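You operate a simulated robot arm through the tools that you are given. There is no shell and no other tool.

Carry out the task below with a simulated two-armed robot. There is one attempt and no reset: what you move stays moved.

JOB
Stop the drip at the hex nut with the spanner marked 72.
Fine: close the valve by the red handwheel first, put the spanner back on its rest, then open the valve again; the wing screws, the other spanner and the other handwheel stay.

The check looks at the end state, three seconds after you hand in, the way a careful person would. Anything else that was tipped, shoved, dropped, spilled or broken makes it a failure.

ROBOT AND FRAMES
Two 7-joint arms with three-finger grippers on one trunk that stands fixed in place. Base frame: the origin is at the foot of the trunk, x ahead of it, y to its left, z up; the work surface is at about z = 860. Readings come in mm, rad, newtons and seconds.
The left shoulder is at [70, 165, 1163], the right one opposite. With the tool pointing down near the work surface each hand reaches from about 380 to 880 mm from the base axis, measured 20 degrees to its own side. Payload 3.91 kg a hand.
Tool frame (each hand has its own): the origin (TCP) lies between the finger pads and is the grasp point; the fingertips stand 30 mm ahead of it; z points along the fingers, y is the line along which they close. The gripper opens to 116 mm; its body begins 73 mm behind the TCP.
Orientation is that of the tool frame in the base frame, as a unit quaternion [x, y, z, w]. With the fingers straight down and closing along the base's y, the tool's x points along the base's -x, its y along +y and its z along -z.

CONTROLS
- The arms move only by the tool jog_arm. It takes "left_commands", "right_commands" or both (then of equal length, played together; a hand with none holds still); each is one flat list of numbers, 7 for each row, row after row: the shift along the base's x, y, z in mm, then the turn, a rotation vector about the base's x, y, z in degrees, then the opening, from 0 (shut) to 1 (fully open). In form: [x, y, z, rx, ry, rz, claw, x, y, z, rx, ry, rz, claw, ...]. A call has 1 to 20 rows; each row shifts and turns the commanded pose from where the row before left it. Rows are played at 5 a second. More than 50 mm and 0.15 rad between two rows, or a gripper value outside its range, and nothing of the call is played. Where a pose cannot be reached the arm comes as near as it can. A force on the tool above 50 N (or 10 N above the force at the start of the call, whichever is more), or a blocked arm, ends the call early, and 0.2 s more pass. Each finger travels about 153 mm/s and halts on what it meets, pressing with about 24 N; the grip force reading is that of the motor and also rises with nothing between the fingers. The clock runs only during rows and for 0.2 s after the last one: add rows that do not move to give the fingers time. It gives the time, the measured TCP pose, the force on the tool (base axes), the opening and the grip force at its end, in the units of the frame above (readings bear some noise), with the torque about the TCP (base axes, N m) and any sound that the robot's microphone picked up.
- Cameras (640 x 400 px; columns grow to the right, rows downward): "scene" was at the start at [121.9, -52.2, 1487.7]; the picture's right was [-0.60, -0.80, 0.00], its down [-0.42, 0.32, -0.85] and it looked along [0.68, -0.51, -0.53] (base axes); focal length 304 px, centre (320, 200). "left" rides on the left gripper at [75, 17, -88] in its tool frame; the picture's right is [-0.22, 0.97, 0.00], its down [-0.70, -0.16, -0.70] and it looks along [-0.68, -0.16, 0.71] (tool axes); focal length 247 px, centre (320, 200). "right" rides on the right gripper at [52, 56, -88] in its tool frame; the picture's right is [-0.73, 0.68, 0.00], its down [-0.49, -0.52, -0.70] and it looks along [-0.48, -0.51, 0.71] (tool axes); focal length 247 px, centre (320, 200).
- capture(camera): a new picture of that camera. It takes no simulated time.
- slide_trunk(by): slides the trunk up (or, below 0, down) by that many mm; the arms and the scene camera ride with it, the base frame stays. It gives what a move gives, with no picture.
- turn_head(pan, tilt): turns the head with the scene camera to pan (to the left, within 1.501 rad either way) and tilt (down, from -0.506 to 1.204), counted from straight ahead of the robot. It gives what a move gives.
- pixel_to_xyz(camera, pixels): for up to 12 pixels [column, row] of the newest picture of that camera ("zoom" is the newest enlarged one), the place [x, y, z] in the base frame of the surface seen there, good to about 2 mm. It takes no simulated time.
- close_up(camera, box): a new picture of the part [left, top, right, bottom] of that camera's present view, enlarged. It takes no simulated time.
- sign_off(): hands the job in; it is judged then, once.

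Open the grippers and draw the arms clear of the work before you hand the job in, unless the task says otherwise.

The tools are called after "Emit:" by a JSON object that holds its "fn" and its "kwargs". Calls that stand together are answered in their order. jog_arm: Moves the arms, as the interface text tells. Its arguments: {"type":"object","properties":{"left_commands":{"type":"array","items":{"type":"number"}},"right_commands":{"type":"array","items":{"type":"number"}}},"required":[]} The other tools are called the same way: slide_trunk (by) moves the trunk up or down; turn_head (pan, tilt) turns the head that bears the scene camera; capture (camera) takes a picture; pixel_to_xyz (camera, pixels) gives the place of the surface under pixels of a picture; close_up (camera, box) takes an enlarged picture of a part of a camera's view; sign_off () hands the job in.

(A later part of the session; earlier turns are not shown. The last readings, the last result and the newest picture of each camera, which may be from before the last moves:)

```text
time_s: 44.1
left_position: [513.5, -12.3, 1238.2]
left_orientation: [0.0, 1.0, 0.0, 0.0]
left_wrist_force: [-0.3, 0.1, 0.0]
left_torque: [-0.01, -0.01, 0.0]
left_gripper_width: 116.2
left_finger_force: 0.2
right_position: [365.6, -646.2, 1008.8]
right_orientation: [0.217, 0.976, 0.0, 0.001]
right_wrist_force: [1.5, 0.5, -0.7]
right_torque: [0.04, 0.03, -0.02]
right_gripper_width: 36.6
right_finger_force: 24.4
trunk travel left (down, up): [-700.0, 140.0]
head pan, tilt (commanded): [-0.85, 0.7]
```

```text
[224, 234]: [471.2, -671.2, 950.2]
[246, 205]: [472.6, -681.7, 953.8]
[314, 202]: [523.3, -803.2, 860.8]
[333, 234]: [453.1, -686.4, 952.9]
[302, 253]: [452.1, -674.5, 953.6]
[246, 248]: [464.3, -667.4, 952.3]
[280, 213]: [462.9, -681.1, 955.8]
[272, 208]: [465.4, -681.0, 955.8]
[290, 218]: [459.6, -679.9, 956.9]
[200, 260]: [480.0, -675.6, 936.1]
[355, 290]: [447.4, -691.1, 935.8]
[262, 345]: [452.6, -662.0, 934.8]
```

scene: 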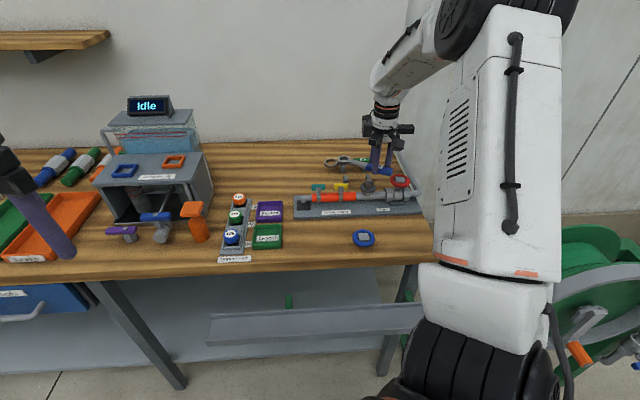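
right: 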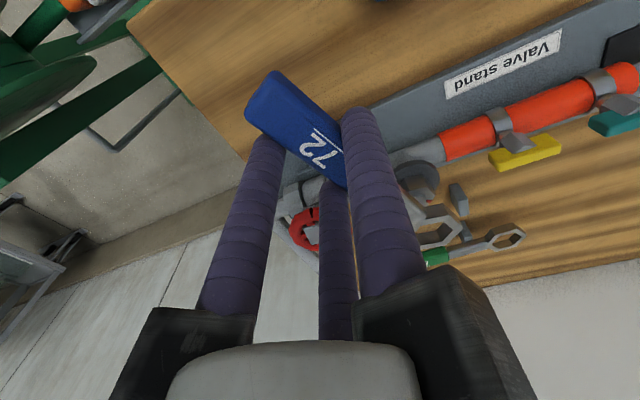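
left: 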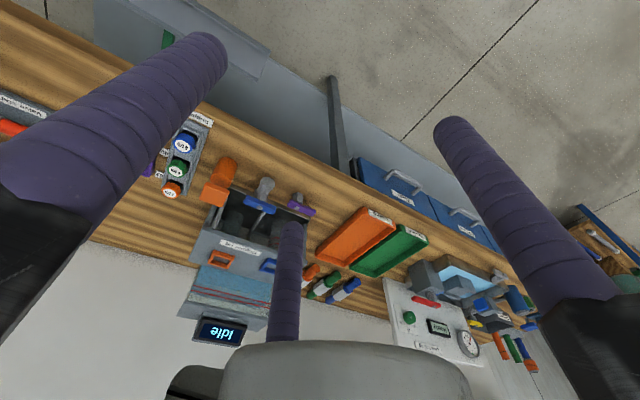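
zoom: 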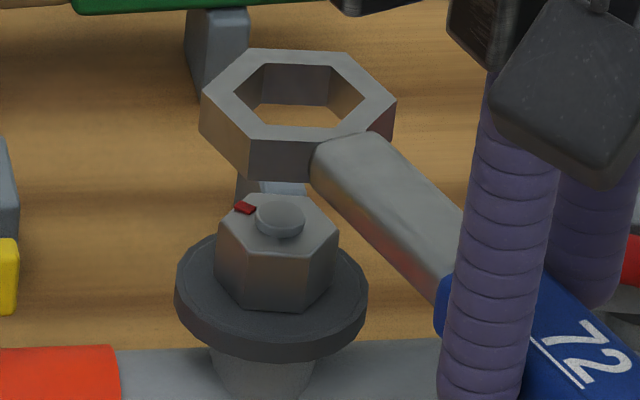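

Ring centre ≈(461.7,-680.1), nut centre ≈(462.5,-680.6), both with corners at ~35° mod 60°. I lower 14 mm, applying a (+0.5,-0.3) correction, and look again.

Emit:
{"fn": "jog_arm", "kwargs": {"right_commands": [0.5, -0.3, -1.5, 0, 0, 0, 0.05, 0, 0, -2.5, 0, 0, 0, 0.05, 0, 0, -3, 0, 0, 0, 0.05, 0, 0, -3, 0, 0, 0, 0.05, 0, 0, -2.5, 0, 0, 0, 0.05, 0, 0, -1.5, 0, 0, 0, 0.05, 0, 0, 0, 0, 0, 0, 0.05]}}

Emit:
{"fn": "close_up", "kwargs": {"camera": "scene", "box": [352, 164, 392, 196]}}

Emit:
{"fn": "close_up", "kwargs": {"camera": "right", "box": [380, 150, 500, 260]}}

```text
time_s: 45.7
left_position: [514.0, -12.2, 1238.8]
left_orientation: [0.0, 1.0, -0.001, 0.0]
left_wrist_force: [-0.7, 0.3, 0.2]
left_torque: [0.03, 0.02, 0.04]
left_gripper_width: 116.0
left_finger_force: 0.1
right_position: [368.1, -645.7, 995.5]
right_orientation: [0.217, 0.976, 0.0, 0.001]
right_wrist_force: [-0.2, -0.4, -1.3]
right_torque: [0.02, 0.03, -0.02]
right_gripper_width: 36.3
right_finger_force: 23.8
trunk travel left (down, up): [-700.0, 140.0]
head pan, tilt (commanded): [-0.85, 0.7]
```

```text
12.50 times, centred on (372, 180) of scene
```

zoom: 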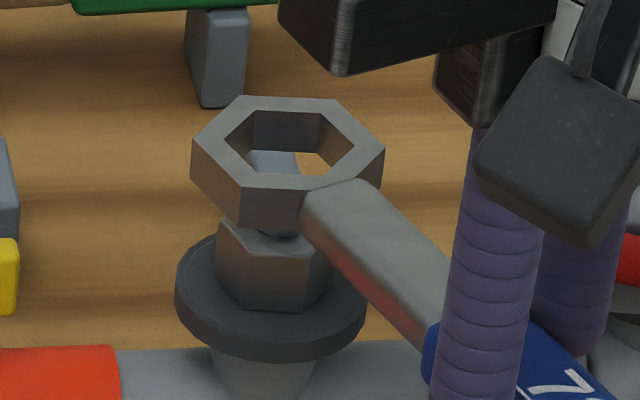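

```text
3.64 times, centred on (440, 205) of right
```

zoom: 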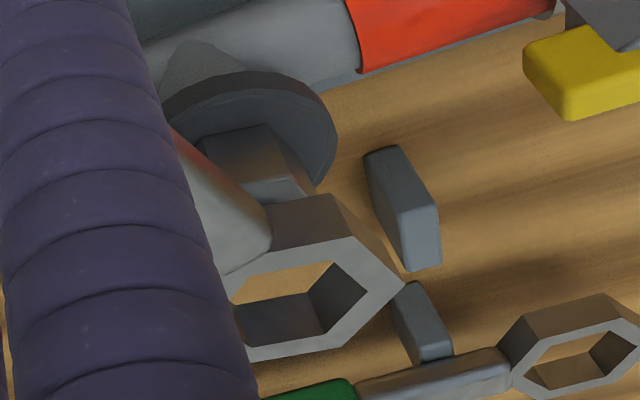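

I measure the ring again in this closer position with several points, averaging opposite corners.

Emit:
{"fn": "pixel_to_xyz", "kwargs": {"camera": "zoom", "pixels": [[206, 142], [245, 104], [330, 105], [370, 148], [245, 180], [300, 183], [225, 122], [288, 103], [352, 128], [222, 162], [275, 182], [360, 162]]}}

Emit:
{"fn": "close_up", "kwargs": {"camera": "scene", "box": [357, 168, 385, 192]}}

```text
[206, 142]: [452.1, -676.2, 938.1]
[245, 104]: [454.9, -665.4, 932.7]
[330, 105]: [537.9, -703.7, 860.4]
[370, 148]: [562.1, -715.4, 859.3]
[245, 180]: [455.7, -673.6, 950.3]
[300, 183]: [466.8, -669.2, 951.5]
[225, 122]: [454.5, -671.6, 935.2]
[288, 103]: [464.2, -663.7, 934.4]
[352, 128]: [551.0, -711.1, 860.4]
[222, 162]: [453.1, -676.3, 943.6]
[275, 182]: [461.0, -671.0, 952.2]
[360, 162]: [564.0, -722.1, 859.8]
```

```text
16.00 times, centred on (371, 180) of scene
```

zoom: 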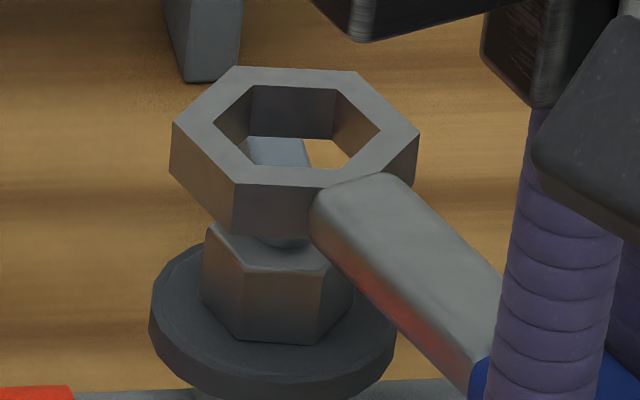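

This zoom is now from the scene camera; I sample the ring's mid-band here and visible nut edges.

Emit:
{"fn": "pixel_to_xyz", "kwargs": {"camera": "zoom", "pixels": [[193, 123], [242, 76], [346, 80], [400, 131], [243, 175], [217, 100], [294, 79], [374, 105], [217, 150], [285, 177], [262, 76], [300, 178]]}}

Emit:
{"fn": "pixel_to_xyz", "kwargs": {"camera": "zoom", "pixels": [[205, 290], [243, 335], [307, 340], [350, 300], [212, 228], [247, 263], [330, 262], [225, 270], [275, 305], [330, 300], [160, 300], [390, 330]]}}

```text
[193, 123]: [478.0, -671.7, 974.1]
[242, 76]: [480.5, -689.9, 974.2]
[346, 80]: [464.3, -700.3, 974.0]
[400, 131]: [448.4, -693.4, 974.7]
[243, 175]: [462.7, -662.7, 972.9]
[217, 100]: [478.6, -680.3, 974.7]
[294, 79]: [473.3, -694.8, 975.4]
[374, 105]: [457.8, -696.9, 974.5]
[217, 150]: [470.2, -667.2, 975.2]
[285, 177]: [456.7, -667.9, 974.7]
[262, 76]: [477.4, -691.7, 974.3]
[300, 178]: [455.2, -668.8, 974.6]
```

```text
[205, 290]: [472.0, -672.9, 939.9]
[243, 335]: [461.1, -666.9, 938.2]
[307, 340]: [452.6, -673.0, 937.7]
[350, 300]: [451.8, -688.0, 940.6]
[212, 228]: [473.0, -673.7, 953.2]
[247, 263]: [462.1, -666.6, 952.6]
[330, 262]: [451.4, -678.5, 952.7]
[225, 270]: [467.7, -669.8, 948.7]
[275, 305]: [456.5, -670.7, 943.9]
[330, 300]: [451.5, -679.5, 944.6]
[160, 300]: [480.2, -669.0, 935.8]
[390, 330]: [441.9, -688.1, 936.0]
```

Combining the pixel geometry, xyz and hand-camera data, the ring should shift about (-1.1,+2.0) mm. I apply that and then look again before lowering.

Emit:
{"fn": "jog_arm", "kwargs": {"right_commands": [-0.6, 1, 0, 0, 0, 0, 0.05, -0.5, 1, 0, 0, 0, 0, 0.05, 0, 0, -1.5, 0, 0, 0, 0.05, 0, 0, 0, 0, 0, 0, 0.05, 0, 0, 0, 0, 0, 0, 0.05]}}

Emit:
{"fn": "close_up", "kwargs": {"camera": "scene", "box": [357, 168, 385, 192]}}

Emit:
{"fn": "pixel_to_xyz", "kwargs": {"camera": "zoom", "pixels": [[193, 131], [240, 86], [343, 88], [398, 140], [240, 183], [217, 108], [292, 88], [371, 113], [215, 158], [283, 186]]}}

```text
time_s: 46.9
left_position: [512.6, -12.4, 1239.5]
left_orientation: [0.0, 1.0, 0.0, 0.0]
left_wrist_force: [0.4, 0.6, 0.4]
left_torque: [-0.03, 0.0, -0.01]
left_gripper_width: 115.9
left_finger_force: 0.0
right_position: [366.8, -643.8, 992.4]
right_orientation: [0.217, 0.976, 0.0, 0.0]
right_wrist_force: [0.5, -0.6, -0.7]
right_torque: [-0.02, 0.02, 0.03]
right_gripper_width: 36.3
right_finger_force: 24.5
trunk travel left (down, up): [-700.0, 140.0]
head pan, tilt (commanded): [-0.85, 0.7]
```

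```text
16.00 times, centred on (371, 180) of scene
```

zoom: 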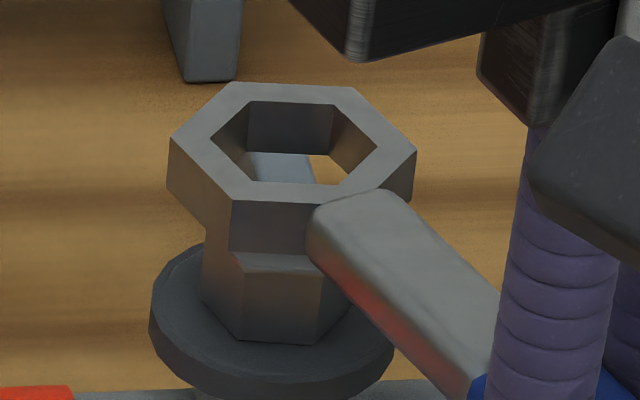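

```text
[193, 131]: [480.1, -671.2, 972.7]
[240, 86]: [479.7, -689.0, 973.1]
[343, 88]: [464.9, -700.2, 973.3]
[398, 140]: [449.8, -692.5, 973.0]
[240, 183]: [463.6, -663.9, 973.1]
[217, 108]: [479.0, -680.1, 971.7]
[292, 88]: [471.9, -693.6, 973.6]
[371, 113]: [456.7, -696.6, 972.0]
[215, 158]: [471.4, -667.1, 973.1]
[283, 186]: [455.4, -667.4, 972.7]
```

The projection now puts the ring centre within ~0.5 mm of the nut axis (needs about (-0.1,-0.5)). I apply it and lower gently 6 mm, watching the force.

Emit:
{"fn": "jog_arm", "kwargs": {"right_commands": [-0.1, -0.5, -1, 0, 0, 0, 0.05, 0, 0, -1, 0, 0, 0, 0.05, 0, 0, -1, 0, 0, 0, 0.05, 0, 0, -1, 0, 0, 0, 0.05, 0, 0, -1, 0, 0, 0, 0.05, 0, 0, -1, 0, 0, 0, 0.05, 0, 0, 0, 0, 0, 0, 0.05]}}

Emit:
{"fn": "close_up", "kwargs": {"camera": "scene", "box": [357, 168, 385, 192]}}

Emit:
{"fn": "close_up", "kwargs": {"camera": "right", "box": [380, 150, 500, 260]}}

```text
time_s: 48.5
left_position: [513.5, -11.5, 1237.8]
left_orientation: [0.0, 1.0, 0.0, 0.0]
left_wrist_force: [-0.1, 0.0, 1.1]
left_torque: [0.04, 0.0, -0.03]
left_gripper_width: 115.8
left_finger_force: 0.1
right_position: [364.7, -644.2, 986.4]
right_orientation: [0.216, 0.976, 0.0, 0.0]
right_wrist_force: [0.7, 0.0, -2.4]
right_torque: [-0.03, 0.06, 0.01]
right_gripper_width: 36.6
right_finger_force: 24.1
trunk travel left (down, up): [-700.0, 140.0]
head pan, tilt (commanded): [-0.85, 0.7]
```

```text
16.00 times, centred on (371, 180) of scene
```

zoom: 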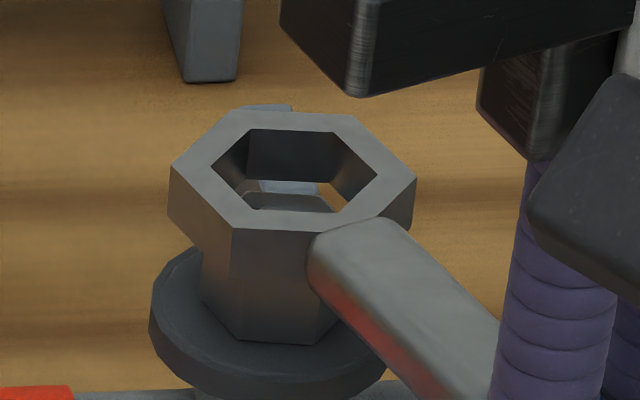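

```text
3.64 times, centred on (440, 205) of right
```

zoom: 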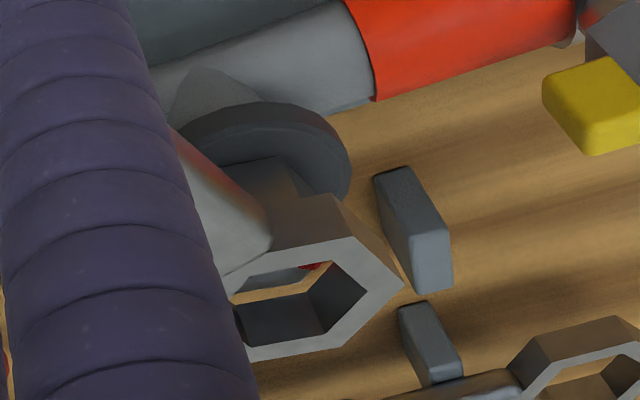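

Aligned within ~0.4 mm, no contact yet (Fz −2 N). I continue lowering 1 mm per row for 6 mm.

Emit:
{"fn": "jog_arm", "kwargs": {"right_commands": [0, 0, -1, 0, 0, 0, 0.05, 0, 0, -1, 0, 0, 0, 0.05, 0, 0, -1, 0, 0, 0, 0.05, 0, 0, -1, 0, 0, 0, 0.05, 0, 0, -1, 0, 0, 0, 0.05, 0, 0, -1, 0, 0, 0, 0.05, 0, 0, 0, 0, 0, 0, 0.05]}}

Emit:
{"fn": "close_up", "kwargs": {"camera": "scene", "box": [357, 168, 385, 192]}}

Emit:
{"fn": "capture", "kwargs": {"camera": "right"}}

```text
time_s: 50.1
left_position: [513.5, -11.5, 1238.9]
left_orientation: [0.0, 1.0, 0.001, 0.0]
left_wrist_force: [0.0, 0.3, 0.8]
left_torque: [0.02, -0.03, -0.01]
left_gripper_width: 115.9
left_finger_force: 0.0
right_position: [364.9, -644.8, 980.3]
right_orientation: [0.216, 0.976, 0.0, 0.001]
right_wrist_force: [0.3, 0.8, -0.6]
right_torque: [-0.05, 0.04, 0.01]
right_gripper_width: 36.1
right_finger_force: 23.8
trunk travel left (down, up): [-700.0, 140.0]
head pan, tilt (commanded): [-0.85, 0.7]
```

```text
16.00 times, centred on (371, 180) of scene
```

zoom: 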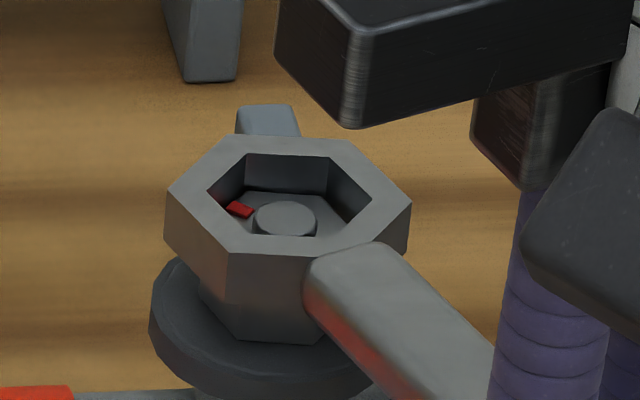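

```text
taken
```

right: 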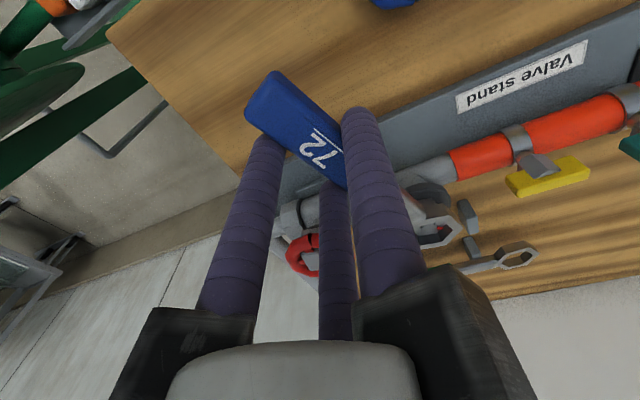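

The ring has slipped over the nut; the stud at (285,218) is centred in the hole. I lower 7 mm further for good engagement.

Emit:
{"fn": "jog_arm", "kwargs": {"right_commands": [0, 0, -1, 0, 0, 0, 0.05, 0, 0, -1, 0, 0, 0, 0.05, 0, 0, -1, 0, 0, 0, 0.05, 0, 0, -1, 0, 0, 0, 0.05, 0, 0, -1, 0, 0, 0, 0.05, 0, 0, -1, 0, 0, 0, 0.05, 0, 0, -1, 0, 0, 0, 0.05, 0, 0, 0, 0, 0, 0, 0.05]}}

Emit:
{"fn": "close_up", "kwargs": {"camera": "scene", "box": [357, 168, 385, 192]}}

```text
time_s: 51.9
left_position: [513.1, -12.3, 1238.4]
left_orientation: [0.0, 1.0, 0.0, 0.0]
left_wrist_force: [-0.4, -0.3, 0.3]
left_torque: [0.01, 0.0, -0.01]
left_gripper_width: 115.8
left_finger_force: 0.1
right_position: [366.1, -644.5, 973.8]
right_orientation: [0.216, 0.976, 0.0, 0.0]
right_wrist_force: [1.4, 0.5, -0.9]
right_torque: [-0.02, -0.03, -0.04]
right_gripper_width: 36.3
right_finger_force: 23.7
trunk travel left (down, up): [-700.0, 140.0]
head pan, tilt (commanded): [-0.85, 0.7]
```

```text
16.00 times, centred on (371, 180) of scene
```

zoom: 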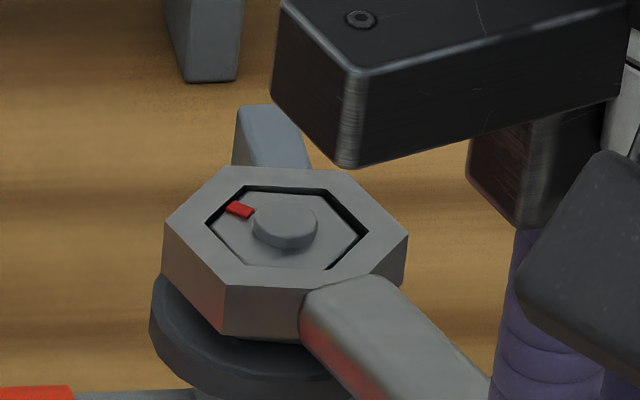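

The ring surrounds the nut with its top level with the nut's top. I turn clockwise about the nut's axis by 12° (2° per row) and check force and the red mark.

Emit:
{"fn": "jog_arm", "kwargs": {"right_commands": [1.3, 3.31, 0, 0, 0, -2, 0.05, 1.42, 3.27, 0, 0, 0, -2, 0.05, 1.54, 3.21, 0, 0, 0, -2, 0.05, 1.64, 3.16, 0, 0, 0, -2, 0.05, 1.75, 3.1, 0, 0, 0, -2, 0.05, 1.87, 3.04, 0, 0, 0, -2, 0.05, 0, 0, 0, 0, 0, 0, 0.05]}}

Emit:
{"fn": "close_up", "kwargs": {"camera": "scene", "box": [357, 168, 385, 192]}}

Emit:
{"fn": "capture", "kwargs": {"camera": "right"}}

```text
time_s: 53.5
left_position: [513.1, -11.8, 1238.3]
left_orientation: [0.0, 1.0, -0.001, 0.0]
left_wrist_force: [0.5, -0.4, -0.2]
left_torque: [-0.01, -0.01, 0.0]
left_gripper_width: 115.8
left_finger_force: 0.1
right_position: [374.9, -626.8, 973.8]
right_orientation: [0.317, 0.948, 0.0, 0.0]
right_wrist_force: [4.6, 0.4, -0.4]
right_torque: [-0.02, -0.2, 0.25]
right_gripper_width: 36.3
right_finger_force: 24.7
trunk travel left (down, up): [-700.0, 140.0]
head pan, tilt (commanded): [-0.85, 0.7]
```

```text
16.00 times, centred on (371, 180) of scene
```

zoom: 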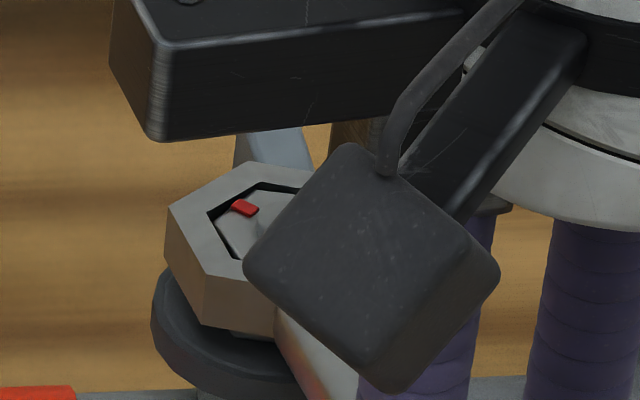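

```text
taken
```

right: 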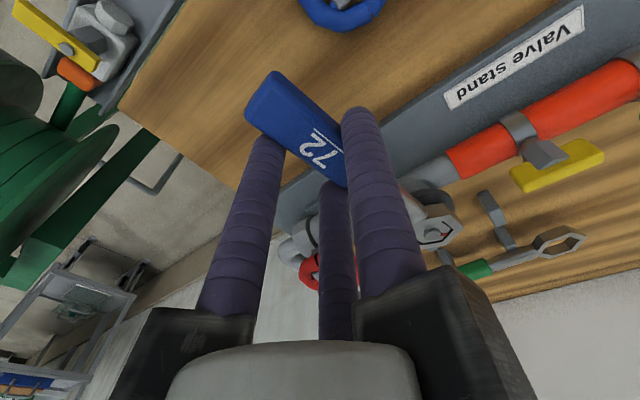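

The nut begins to turn with low force (~5 N, 0.25 N·m). I go on another 12°.

Emit:
{"fn": "jog_arm", "kwargs": {"right_commands": [1.96, 2.96, 0, 0, 0, -2, 0.05, 2.07, 2.9, 0, 0, 0, -2, 0.05, 2.16, 2.83, 0, 0, 0, -2, 0.05, 2.27, 2.74, 0, 0, 0, -2, 0.05, 2.36, 2.67, 0, 0, 0, -2, 0.05, 2.45, 2.58, 0, 0, 0, -2, 0.05, 0, 0, 0, 0, 0, 0, 0.05]}}

Emit:
{"fn": "close_up", "kwargs": {"camera": "right", "box": [380, 170, 490, 270]}}

Emit:
{"fn": "close_up", "kwargs": {"camera": "scene", "box": [340, 150, 410, 210]}}

```text
time_s: 55.1
left_position: [514.5, -13.2, 1238.3]
left_orientation: [0.0, 1.0, 0.0, 0.0]
left_wrist_force: [0.4, 0.2, -0.3]
left_torque: [0.0, 0.01, -0.03]
left_gripper_width: 116.0
left_finger_force: 0.0
right_position: [389.4, -610.1, 972.6]
right_orientation: [0.415, 0.91, 0.0, 0.0]
right_wrist_force: [5.9, -1.7, -3.3]
right_torque: [-0.02, -0.08, 0.21]
right_gripper_width: 36.2
right_finger_force: 23.9
trunk travel left (down, up): [-700.0, 140.0]
head pan, tilt (commanded): [-0.85, 0.7]
```

```text
4.00 times, centred on (435, 220) of right
```

zoom: 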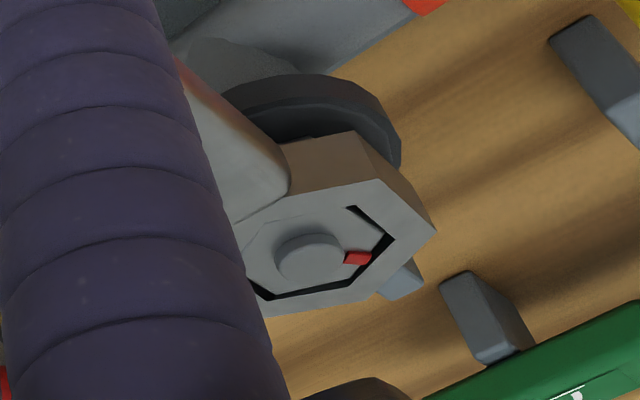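

```text
6.67 times, centred on (375, 180) of scene
```

zoom: 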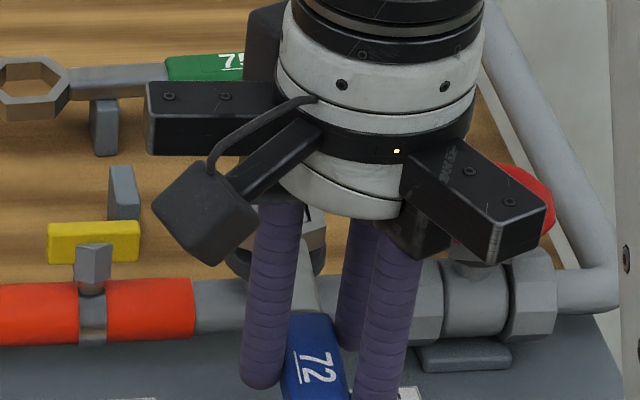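

Hand view shows the nut turning along with the ring (red mark at zoom (357,257)). I continue another 16°, watching for rising torque.

Emit:
{"fn": "jog_arm", "kwargs": {"right_commands": [2.54, 2.51, 0, 0, 0, -2, 0.05, 2.62, 2.4, 0, 0, 0, -2, 0.05, 2.72, 2.31, 0, 0, 0, -2, 0.05, 2.78, 2.21, 0, 0, 0, -2, 0.05, 2.86, 2.12, 0, 0, 0, -2, 0.05, 2.93, 2.02, 0, 0, 0, -2, 0.05, 3.01, 1.92, 0, 0, 0, -2, 0.05, 3.07, 1.8, 0, 0, 0, -2, 0.05, 0, 0, 0, 0, 0, 0, 0.05]}}

Emit:
{"fn": "close_up", "kwargs": {"camera": "right", "box": [380, 170, 490, 270]}}

Emit:
{"fn": "capture", "kwargs": {"camera": "scene"}}

```text
time_s: 57.1
left_position: [515.0, -12.7, 1237.9]
left_orientation: [-0.001, 1.0, 0.0, 0.0]
left_wrist_force: [-1.3, -0.2, -0.9]
left_torque: [-0.01, -0.02, 0.02]
left_gripper_width: 116.0
left_finger_force: 0.0
right_position: [413.2, -592.3, 974.0]
right_orientation: [0.537, 0.843, 0.001, -0.001]
right_wrist_force: [5.5, -2.9, -3.0]
right_torque: [0.09, -0.02, 0.39]
right_gripper_width: 36.5
right_finger_force: 23.9
trunk travel left (down, up): [-700.0, 140.0]
head pan, tilt (commanded): [-0.85, 0.7]
```

```text
4.00 times, centred on (435, 220) of right
```

zoom: 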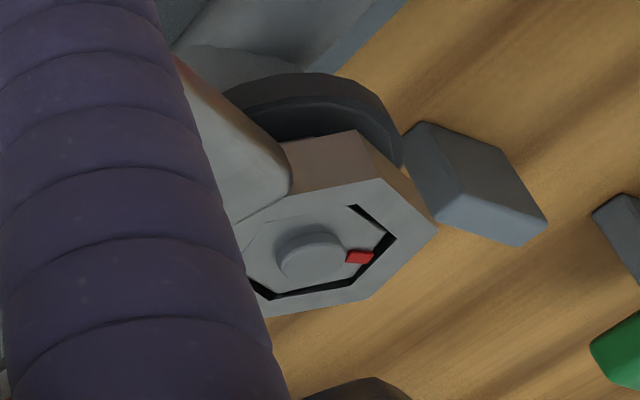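

```text
taken
```

scene: 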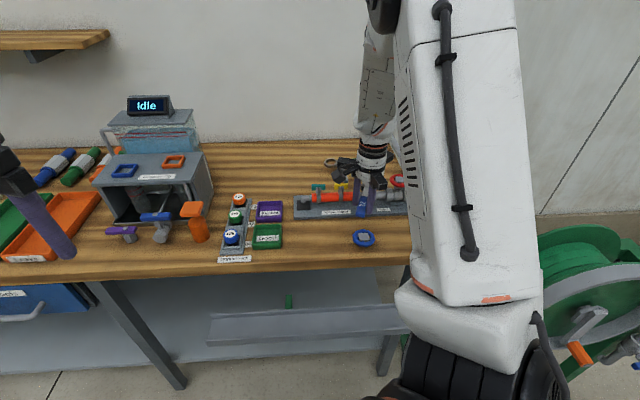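

Torque is still low (0.39 N·m), so the nut is not yet tight. I go on 10° more.

Emit:
{"fn": "jog_arm", "kwargs": {"right_commands": [3.13, 1.69, 0, 0, 0, -2, 0.05, 3.18, 1.6, 0, 0, 0, -2, 0.05, 3.25, 1.48, 0, 0, 0, -2, 0.05, 3.29, 1.36, 0, 0, 0, -2, 0.05, 3.33, 1.24, 0, 0, 0, -2, 0.05, 0, 0, 0, 0, 0, 0, 0.05]}}

Emit:
{"fn": "close_up", "kwargs": {"camera": "right", "box": [380, 170, 490, 270]}}

Emit:
{"fn": "close_up", "kwargs": {"camera": "scene", "box": [330, 150, 410, 210]}}

```text
time_s: 58.5
left_position: [514.3, -12.8, 1237.7]
left_orientation: [0.0, 1.0, 0.0, 0.0]
left_wrist_force: [0.2, 0.8, -0.3]
left_torque: [0.0, 0.02, 0.0]
left_gripper_width: 116.1
left_finger_force: 0.0
right_position: [428.9, -585.2, 973.0]
right_orientation: [0.609, 0.793, -0.001, 0.001]
right_wrist_force: [5.5, -3.6, -0.7]
right_torque: [-0.17, -0.17, 0.45]
right_gripper_width: 36.9
right_finger_force: 23.6
trunk travel left (down, up): [-700.0, 140.0]
head pan, tilt (commanded): [-0.85, 0.7]
```

```text
4.00 times, centred on (435, 220) of right
```

zoom: 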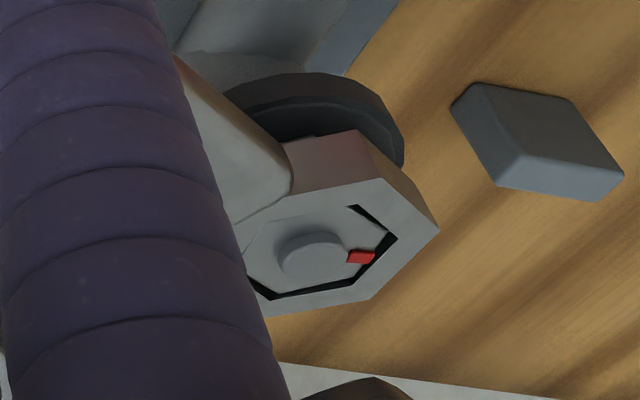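

```text
6.67 times, centred on (370, 180) of scene
```

zoom: 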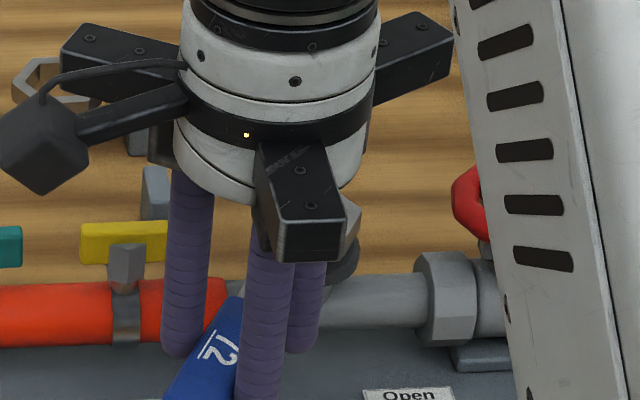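

Torque 0.45 N·m and slowly rising; still turning freely. I go on another 10° to yaw -85°.

Emit:
{"fn": "jog_arm", "kwargs": {"right_commands": [3.38, 1.13, 0, 0, 0, -2, 0.05, 3.41, 1.01, 0, 0, 0, -2, 0.05, 3.45, 0.9, 0, 0, 0, -2, 0.05, 3.48, 0.77, 0, 0, 0, -2, 0.05, 3.5, 0.64, 0, 0, 0, -2, 0.05, 0, 0, 0, 0, 0, 0, 0.05]}}

Emit:
{"fn": "close_up", "kwargs": {"camera": "right", "box": [380, 170, 490, 270]}}

Emit:
{"fn": "capture", "kwargs": {"camera": "right"}}

```text
time_s: 59.9
left_position: [513.3, -12.9, 1238.5]
left_orientation: [0.0, 1.0, 0.0, 0.0]
left_wrist_force: [0.0, -0.3, -0.5]
left_torque: [0.0, -0.01, 0.02]
left_gripper_width: 115.9
left_finger_force: 0.1
right_position: [444.8, -580.0, 973.0]
right_orientation: [0.676, 0.737, -0.001, 0.0]
right_wrist_force: [3.0, -3.2, -0.8]
right_torque: [-0.51, -0.13, 0.96]
right_gripper_width: 36.4
right_finger_force: 23.7
trunk travel left (down, up): [-700.0, 140.0]
head pan, tilt (commanded): [-0.85, 0.7]
```

```text
4.00 times, centred on (435, 220) of right
```

zoom: 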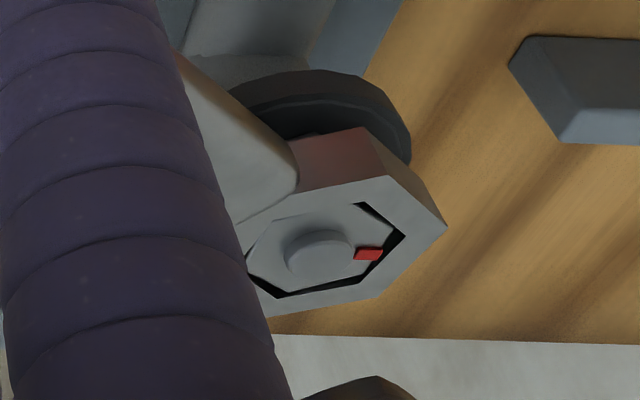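

```text
taken
```

right: 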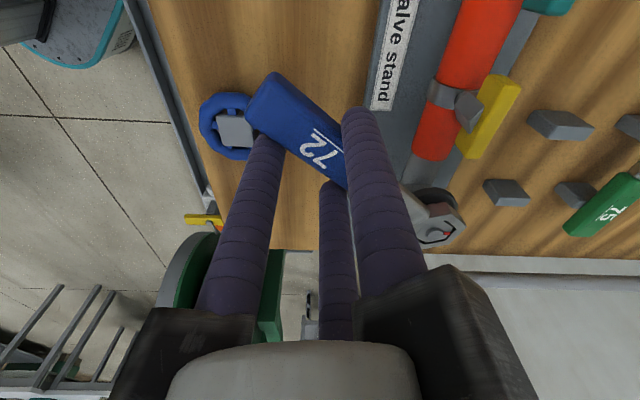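

The resisting torque about the nut jumped to ~0.7 N·m: tightening starts to bite. I go on gently 4° in 1° rows.

Emit:
{"fn": "jog_arm", "kwargs": {"right_commands": [1.76, 0.28, 0, 0, 0, -1, 0.05, 1.77, 0.25, 0, 0, 0, -1, 0.05, 1.77, 0.22, 0, 0, 0, -1, 0.05, 1.78, 0.19, 0, 0, 0, -1, 0.05, 0, 0, 0, 0, 0, 0, 0.05]}}

Emit:
{"fn": "close_up", "kwargs": {"camera": "right", "box": [380, 170, 490, 270]}}

Emit:
{"fn": "close_up", "kwargs": {"camera": "scene", "box": [330, 150, 410, 210]}}

```text
time_s: 61.1
left_position: [512.6, -12.3, 1239.0]
left_orientation: [0.0, 1.0, 0.0, 0.001]
left_wrist_force: [0.0, 0.2, 0.5]
left_torque: [-0.01, -0.01, -0.05]
left_gripper_width: 115.8
left_finger_force: 0.1
right_position: [450.8, -579.0, 971.7]
right_orientation: [0.702, 0.712, 0.0, -0.001]
right_wrist_force: [-6.9, 0.4, -4.5]
right_torque: [-0.17, 0.17, 0.91]
right_gripper_width: 36.9
right_finger_force: 24.9
trunk travel left (down, up): [-700.0, 140.0]
head pan, tilt (commanded): [-0.85, 0.7]
```

```text
4.00 times, centred on (435, 220) of right
```

zoom: 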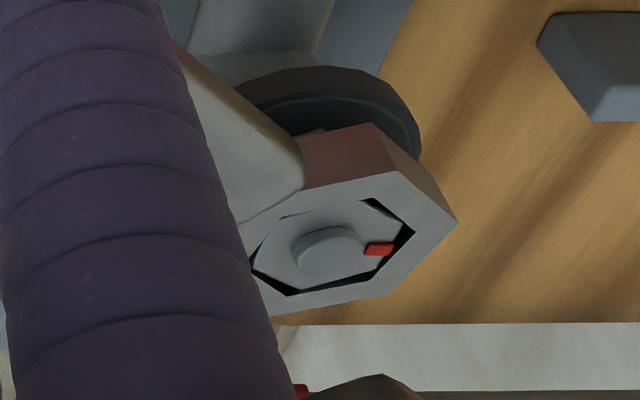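

```text
6.67 times, centred on (370, 180) of scene
```

zoom: 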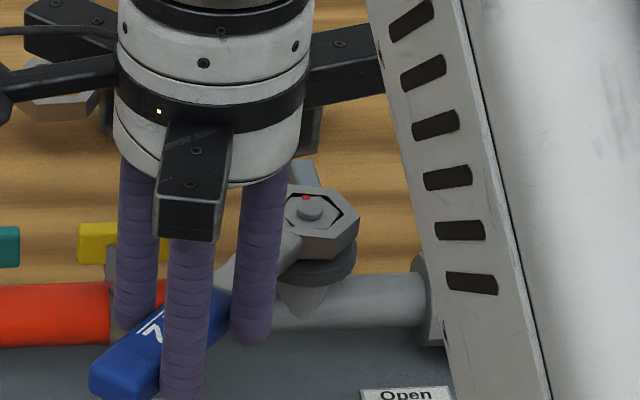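

Resisting torque about the nut is now ~1.6 N·m. The scene shows the nut at zoom (310,210); I zoom in to measure how far the red mark has turned.

Emit:
{"fn": "close_up", "kwargs": {"camera": "scene", "box": [357, 168, 385, 192]}}

Emit:
{"fn": "pixel_to_xyz", "kwargs": {"camera": "zoom", "pixels": [[275, 204], [280, 225], [250, 210], [330, 215], [280, 190], [300, 265], [260, 200], [320, 240]]}}

```text
16.00 times, centred on (371, 180) of scene
```

zoom: 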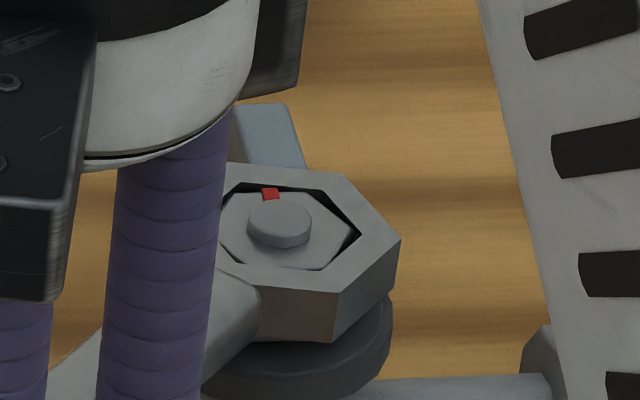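

```text
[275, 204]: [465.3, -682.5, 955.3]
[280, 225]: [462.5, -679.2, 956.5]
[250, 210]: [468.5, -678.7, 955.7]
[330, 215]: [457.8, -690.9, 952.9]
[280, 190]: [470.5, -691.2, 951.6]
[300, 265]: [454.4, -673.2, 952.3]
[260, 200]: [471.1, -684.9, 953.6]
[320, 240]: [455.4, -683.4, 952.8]
```

The red mark has turned from about 0° to about -46°, and the torque grows progressively. I turn 4° more in 1° rows.

Emit:
{"fn": "jog_arm", "kwargs": {"right_commands": [1.78, 0.14, 0, 0, 0, -1, 0.05, 1.78, 0.13, 0, 0, 0, -1, 0.05, 1.78, 0.08, 0, 0, 0, -1, 0.05, 1.78, 0.08, 0, 0, 0, -1, 0.05, 0, 0, 0, 0, 0, 0, 0.05]}}

Emit:
{"fn": "close_up", "kwargs": {"camera": "scene", "box": [357, 168, 385, 192]}}

Emit:
{"fn": "close_up", "kwargs": {"camera": "right", "box": [380, 170, 490, 270]}}

```text
time_s: 62.3
left_position: [511.0, -11.7, 1239.1]
left_orientation: [0.0, 1.0, -0.001, 0.001]
left_wrist_force: [-0.1, 0.1, 0.0]
left_torque: [0.02, -0.01, -0.01]
left_gripper_width: 116.0
left_finger_force: 0.1
right_position: [457.4, -579.3, 973.0]
right_orientation: [0.726, 0.687, 0.001, -0.001]
right_wrist_force: [-19.7, 4.3, -13.0]
right_torque: [0.23, 0.48, 1.12]
right_gripper_width: 37.4
right_finger_force: 24.2
trunk travel left (down, up): [-700.0, 140.0]
head pan, tilt (commanded): [-0.85, 0.7]
```

```text
16.00 times, centred on (371, 180) of scene
```

zoom: 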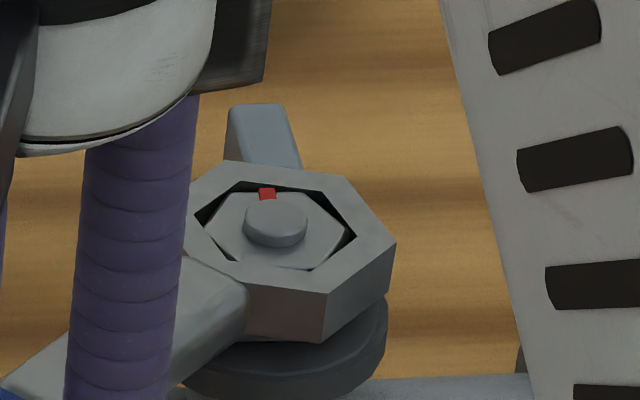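

```text
4.00 times, centred on (435, 220) of right
```

zoom: 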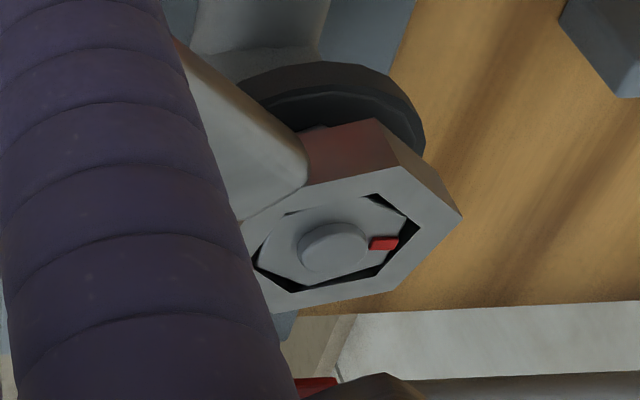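

Torque about the nut is ~3 N·m and the mark hardly moves now, so it's close to tight. I add 2° more to make sure it's seated.

Emit:
{"fn": "jog_arm", "kwargs": {"right_commands": [1.78, 0.02, 0, 0, 0, -1, 0.05, 1.78, 0.01, 0, 0, 0, -1, 0.05, 0, 0, 0, 0, 0, 0, 0.05, 0, 0, 0, 0, 0, 0, 0.05]}}

Emit:
{"fn": "close_up", "kwargs": {"camera": "scene", "box": [357, 168, 385, 192]}}

Emit:
{"fn": "capture", "kwargs": {"camera": "right"}}

```text
time_s: 63.3
left_position: [509.8, -12.7, 1240.0]
left_orientation: [0.0, 1.0, 0.0, 0.001]
left_wrist_force: [-0.2, 0.2, -0.8]
left_torque: [0.01, -0.01, 0.0]
left_gripper_width: 116.3
left_finger_force: 0.1
right_position: [458.8, -577.8, 972.8]
right_orientation: [0.738, 0.675, 0.0, -0.001]
right_wrist_force: [-24.7, 4.4, -13.7]
right_torque: [-0.15, 0.51, 1.24]
right_gripper_width: 38.0
right_finger_force: 23.9
trunk travel left (down, up): [-700.0, 140.0]
head pan, tilt (commanded): [-0.85, 0.7]
```

```text
16.00 times, centred on (371, 180) of scene
```

zoom: 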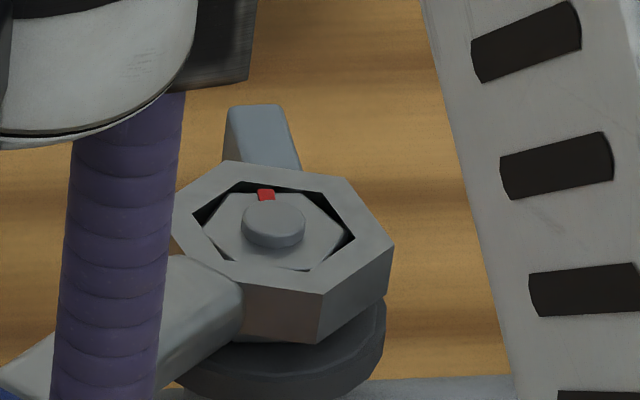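

```text
taken
```

right: 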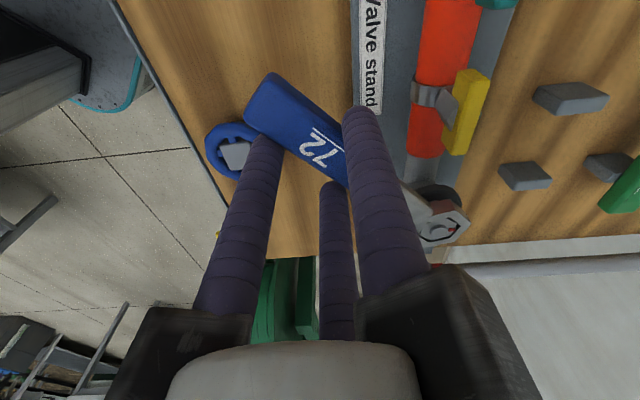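

The torque about the nut is ~3.8 N·m and the mark no longer moves (about -50° total): the nut is tight. I back off 12° within the ring's play to unload it.

Emit:
{"fn": "jog_arm", "kwargs": {"right_commands": [-1.78, -0.01, 0, 0, 0, 1, 0.05, -1.78, -0.02, 0, 0, 0, 1, 0.05, -1.78, -0.08, 0, 0, 0, 1, 0.05, -1.78, -0.08, 0, 0, 0, 1, 0.05, -1.78, -0.13, 0, 0, 0, 1, 0.05, -1.78, -0.14, 0, 0, 0, 1, 0.05, -3.54, -0.41, 0, 0, 0, 2, 0.05, -3.52, -0.53, 0, 0, 0, 2, 0.05, -3.5, -0.64, 0, 0, 0, 2, 0.05, 0, 0, 0, 0, 0, 0, 0.05]}}

Emit:
{"fn": "close_up", "kwargs": {"camera": "scene", "box": [357, 168, 385, 192]}}

Emit:
{"fn": "close_up", "kwargs": {"camera": "right", "box": [380, 170, 490, 270]}}

```text
time_s: 65.5
left_position: [513.6, -11.8, 1238.7]
left_orientation: [-0.001, 1.0, 0.001, 0.0]
left_wrist_force: [-0.3, -1.0, 0.3]
left_torque: [0.0, -0.01, -0.01]
left_gripper_width: 116.2
left_finger_force: 0.0
right_position: [443.6, -580.8, 974.5]
right_orientation: [0.662, 0.749, 0.0, 0.001]
right_wrist_force: [1.1, 3.8, -2.4]
right_torque: [-0.11, -0.1, 0.43]
right_gripper_width: 36.4
right_finger_force: 24.2
trunk travel left (down, up): [-700.0, 140.0]
head pan, tilt (commanded): [-0.85, 0.7]
```

```text
16.00 times, centred on (371, 180) of scene
```

zoom: 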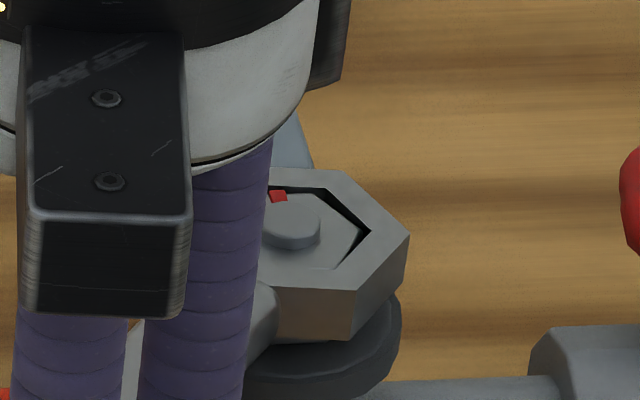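

```text
4.00 times, centred on (435, 220) of right
```

zoom: 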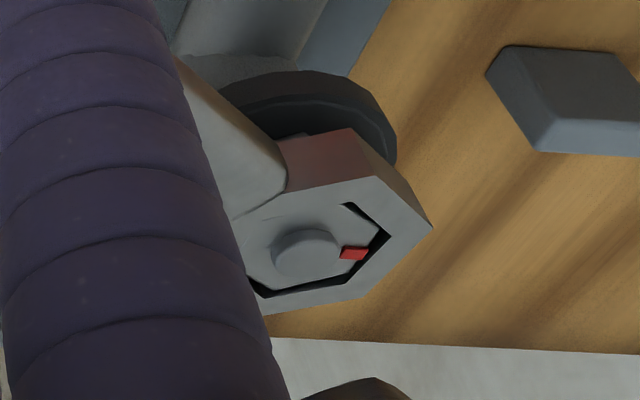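

Torque has dropped to ~0.25 N·m; the nut settled at about -45° (its stop, the rest was flex). I back off another 12° to mid-play and check that the nut stays.

Emit:
{"fn": "jog_arm", "kwargs": {"right_commands": [-3.48, -0.77, 0, 0, 0, 2, 0.05, -3.45, -0.9, 0, 0, 0, 2, 0.05, -3.41, -1.01, 0, 0, 0, 2, 0.05, -3.38, -1.13, 0, 0, 0, 2, 0.05, -3.33, -1.24, 0, 0, 0, 2, 0.05, -3.29, -1.36, 0, 0, 0, 2, 0.05, 0, 0, 0, 0, 0, 0, 0.05]}}

Emit:
{"fn": "close_up", "kwargs": {"camera": "right", "box": [380, 170, 490, 270]}}

Emit:
{"fn": "close_up", "kwargs": {"camera": "scene", "box": [340, 150, 410, 210]}}

```text
time_s: 67.1
left_position: [513.8, -11.8, 1237.4]
left_orientation: [0.0, 1.0, -0.001, 0.0]
left_wrist_force: [-0.5, 0.8, -0.7]
left_torque: [-0.01, -0.01, -0.01]
left_gripper_width: 116.1
left_finger_force: 0.0
right_position: [422.6, -586.2, 973.6]
right_orientation: [0.581, 0.814, -0.001, 0.0]
right_wrist_force: [4.1, -1.3, -1.0]
right_torque: [-0.04, -0.13, 0.38]
right_gripper_width: 36.4
right_finger_force: 23.8
trunk travel left (down, up): [-700.0, 140.0]
head pan, tilt (commanded): [-0.85, 0.7]
```

```text
4.00 times, centred on (435, 220) of right
```

zoom: 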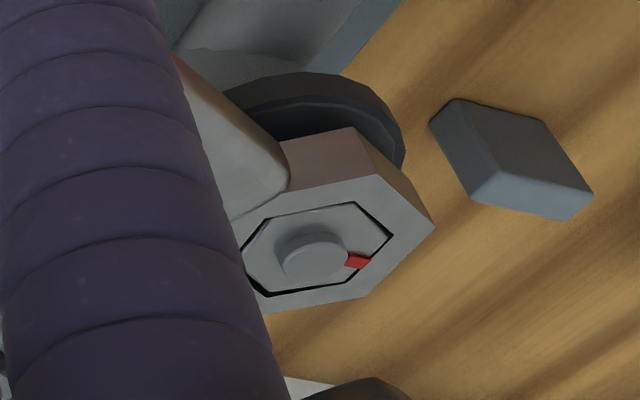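

```text
6.67 times, centred on (375, 180) of scene
```

zoom: 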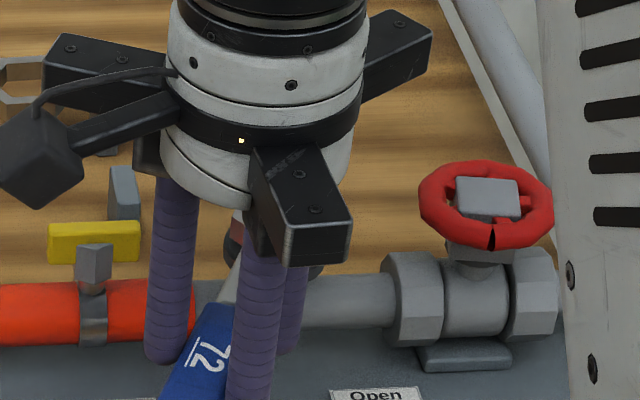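

The nut is now centred in the ring with even gaps and stays put. I relieve the small side force by (+0.8,-0.2) and lift slowly off the nut.

Emit:
{"fn": "jog_arm", "kwargs": {"right_commands": [0.8, -0.2, 0, 0, 0, 0, 0.05, 0, 0, 1, 0, 0, 0, 0.05, 0, 0, 1, 0, 0, 0, 0.05, 0, 0, 1, 0, 0, 0, 0.05, 0, 0, 1, 0, 0, 0, 0.05, 0, 0, 1.5, 0, 0, 0, 0.05, 0, 0, 1.5, 0, 0, 0, 0.05, 0, 0, 1.5, 0, 0, 0, 0.05, 0, 0, 1.5, 0, 0, 0, 0.05, 0, 0, 0, 0, 0, 0, 0.05]}}

Emit:
{"fn": "close_up", "kwargs": {"camera": "right", "box": [340, 130, 490, 270]}}

Emit:
{"fn": "capture", "kwargs": {"camera": "right"}}

```text
time_s: 69.3
left_position: [512.3, -12.3, 1237.3]
left_orientation: [0.001, 1.0, 0.0, -0.001]
left_wrist_force: [0.4, -0.8, 0.2]
left_torque: [0.0, 0.01, 0.02]
left_gripper_width: 116.0
left_finger_force: 0.0
right_position: [422.7, -586.6, 984.8]
right_orientation: [0.581, 0.814, 0.0, 0.0]
right_wrist_force: [-0.4, 1.1, -1.3]
right_torque: [0.04, 0.02, 0.06]
right_gripper_width: 36.0
right_finger_force: 23.8
trunk travel left (down, up): [-700.0, 140.0]
head pan, tilt (commanded): [-0.85, 0.7]
```

```text
2.86 times, centred on (415, 200) of right
```

zoom: 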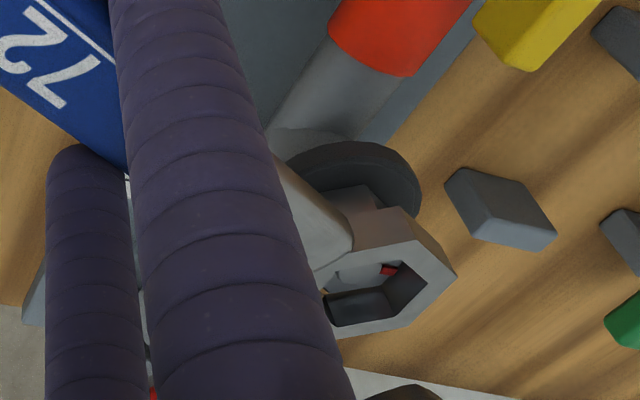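

```text
taken
```

right: 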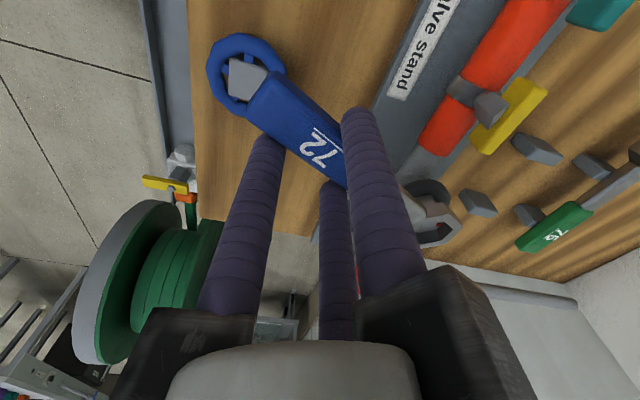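

The spanner is free of the nut's lower part. I keep lifting to clear everything.

Emit:
{"fn": "jog_arm", "kwargs": {"right_commands": [0, 0, 1.5, 0, 0, 0, 0.05, 0, 0, 2, 0, 0, 0, 0.05, 0, 0, 2.5, 0, 0, 0, 0.05, 0, 0, 3, 0, 0, 0, 0.05, 0, 0, 3, 0, 0, 0, 0.05, 0, 0, 3, 0, 0, 0, 0.05, 0, 0, 3, 0, 0, 0, 0.05, 0, 0, 3, 0, 0, 0, 0.05, 0, 0, 3, 0, 0, 0, 0.05, 0, 0, 2, 0, 0, 0, 0.05, 0, 0, 0, 0, 0, 0, 0.05]}}

Emit:
{"fn": "close_up", "kwargs": {"camera": "right", "box": [385, 180, 485, 270]}}

Emit:
{"fn": "close_up", "kwargs": {"camera": "scene", "box": [330, 140, 410, 210]}}

```text
time_s: 71.7
left_position: [513.6, -12.4, 1238.3]
left_orientation: [0.0, 1.0, 0.0, 0.0]
left_wrist_force: [-0.8, 0.2, -0.1]
left_torque: [-0.01, -0.01, 0.0]
left_gripper_width: 116.1
left_finger_force: 0.0
right_position: [422.6, -587.1, 1009.7]
right_orientation: [0.581, 0.814, 0.0, 0.0]
right_wrist_force: [-0.1, -0.7, -1.2]
right_torque: [0.03, 0.04, -0.02]
right_gripper_width: 36.6
right_finger_force: 23.8
trunk travel left (down, up): [-700.0, 140.0]
head pan, tilt (commanded): [-0.85, 0.7]
```

```text
4.44 times, centred on (435, 225) of right
```

zoom: 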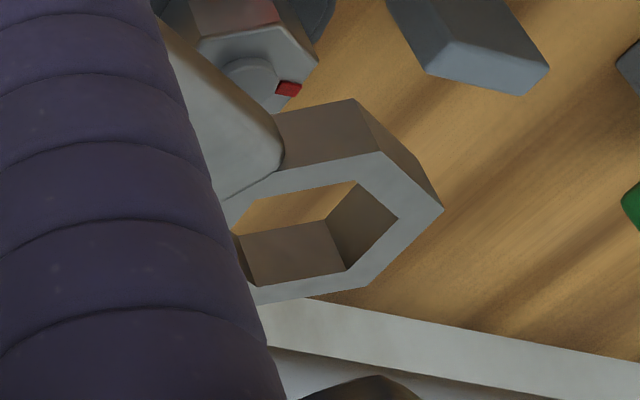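

```text
5.71 times, centred on (370, 175) of scene
```

zoom: 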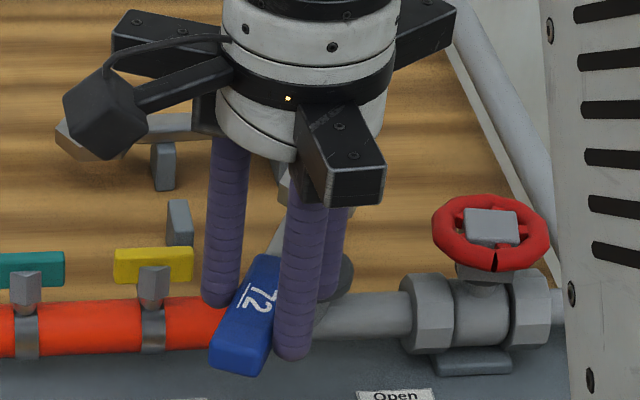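

The spanner sits in the hand as before (ring within ~1 px). I carry it back toward its rest, turning counter-clockwise ~2° per row at this safe height.

Emit:
{"fn": "jog_arm", "kwargs": {"right_commands": [1.97, -3.264, 0, 0, 0, 1.978, 0.05, 1.97, -3.264, 0, 0, 0, 1.978, 0.05, 1.97, -3.264, 0, 0, 0, 1.978, 0.05, 1.97, -3.264, 0, 0, 0, 1.978, 0.05, 1.97, -3.264, 0, 0, 0, 1.978, 0.05, 1.97, -3.264, 0, 0, 0, 1.978, 0.05, 1.97, -3.264, 0, 0, 0, 1.978, 0.05, 1.97, -3.264, 0, 0, 0, 1.978, 0.05, 1.97, -3.264, 0, 0, 0, 1.978, 0.05, 1.97, -3.264, 0, 0, 0, 1.978, 0.05, 1.97, -3.264, 0, 0, 0, 1.978, 0.05, 1.97, -3.264, 0, 0, 0, 1.978, 0.05, 1.97, -3.264, 0, 0, 0, 1.978, 0.05, 1.97, -3.264, 0, 0, 0, 1.978, 0.05, 1.97, -3.264, 0, 0, 0, 1.978, 0.05, 1.97, -3.264, 0, 0, 0, 1.978, 0.05, 1.97, -3.264, 0, 0, 0, 1.978, 0.05, 1.97, -3.264, 0, 0, 0, 1.978, 0.05, 1.97, -3.264, 0, 0, 0, 1.978, 0.05, 1.97, -3.264, 0, 0, 0, 1.978, 0.05]}}

Emit:
{"fn": "close_up", "kwargs": {"camera": "scene", "box": [320, 120, 430, 220]}}

```text
time_s: 75.9
left_position: [513.5, -12.1, 1238.7]
left_orientation: [0.0, 1.0, 0.0, 0.0]
left_wrist_force: [0.7, 0.2, -0.1]
left_torque: [0.0, 0.03, 0.02]
left_gripper_width: 115.8
left_finger_force: 0.2
right_position: [462.4, -654.1, 1009.5]
right_orientation: [0.27, 0.963, 0.001, 0.0]
right_wrist_force: [0.1, 0.4, -1.4]
right_torque: [0.03, 0.05, -0.01]
right_gripper_width: 36.2
right_finger_force: 24.7
trunk travel left (down, up): [-700.0, 140.0]
head pan, tilt (commanded): [-0.85, 0.7]
```

```text
4.00 times, centred on (375, 170) of scene
```

zoom: 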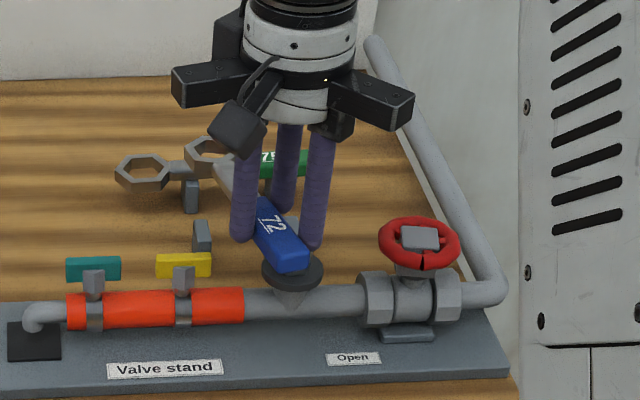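

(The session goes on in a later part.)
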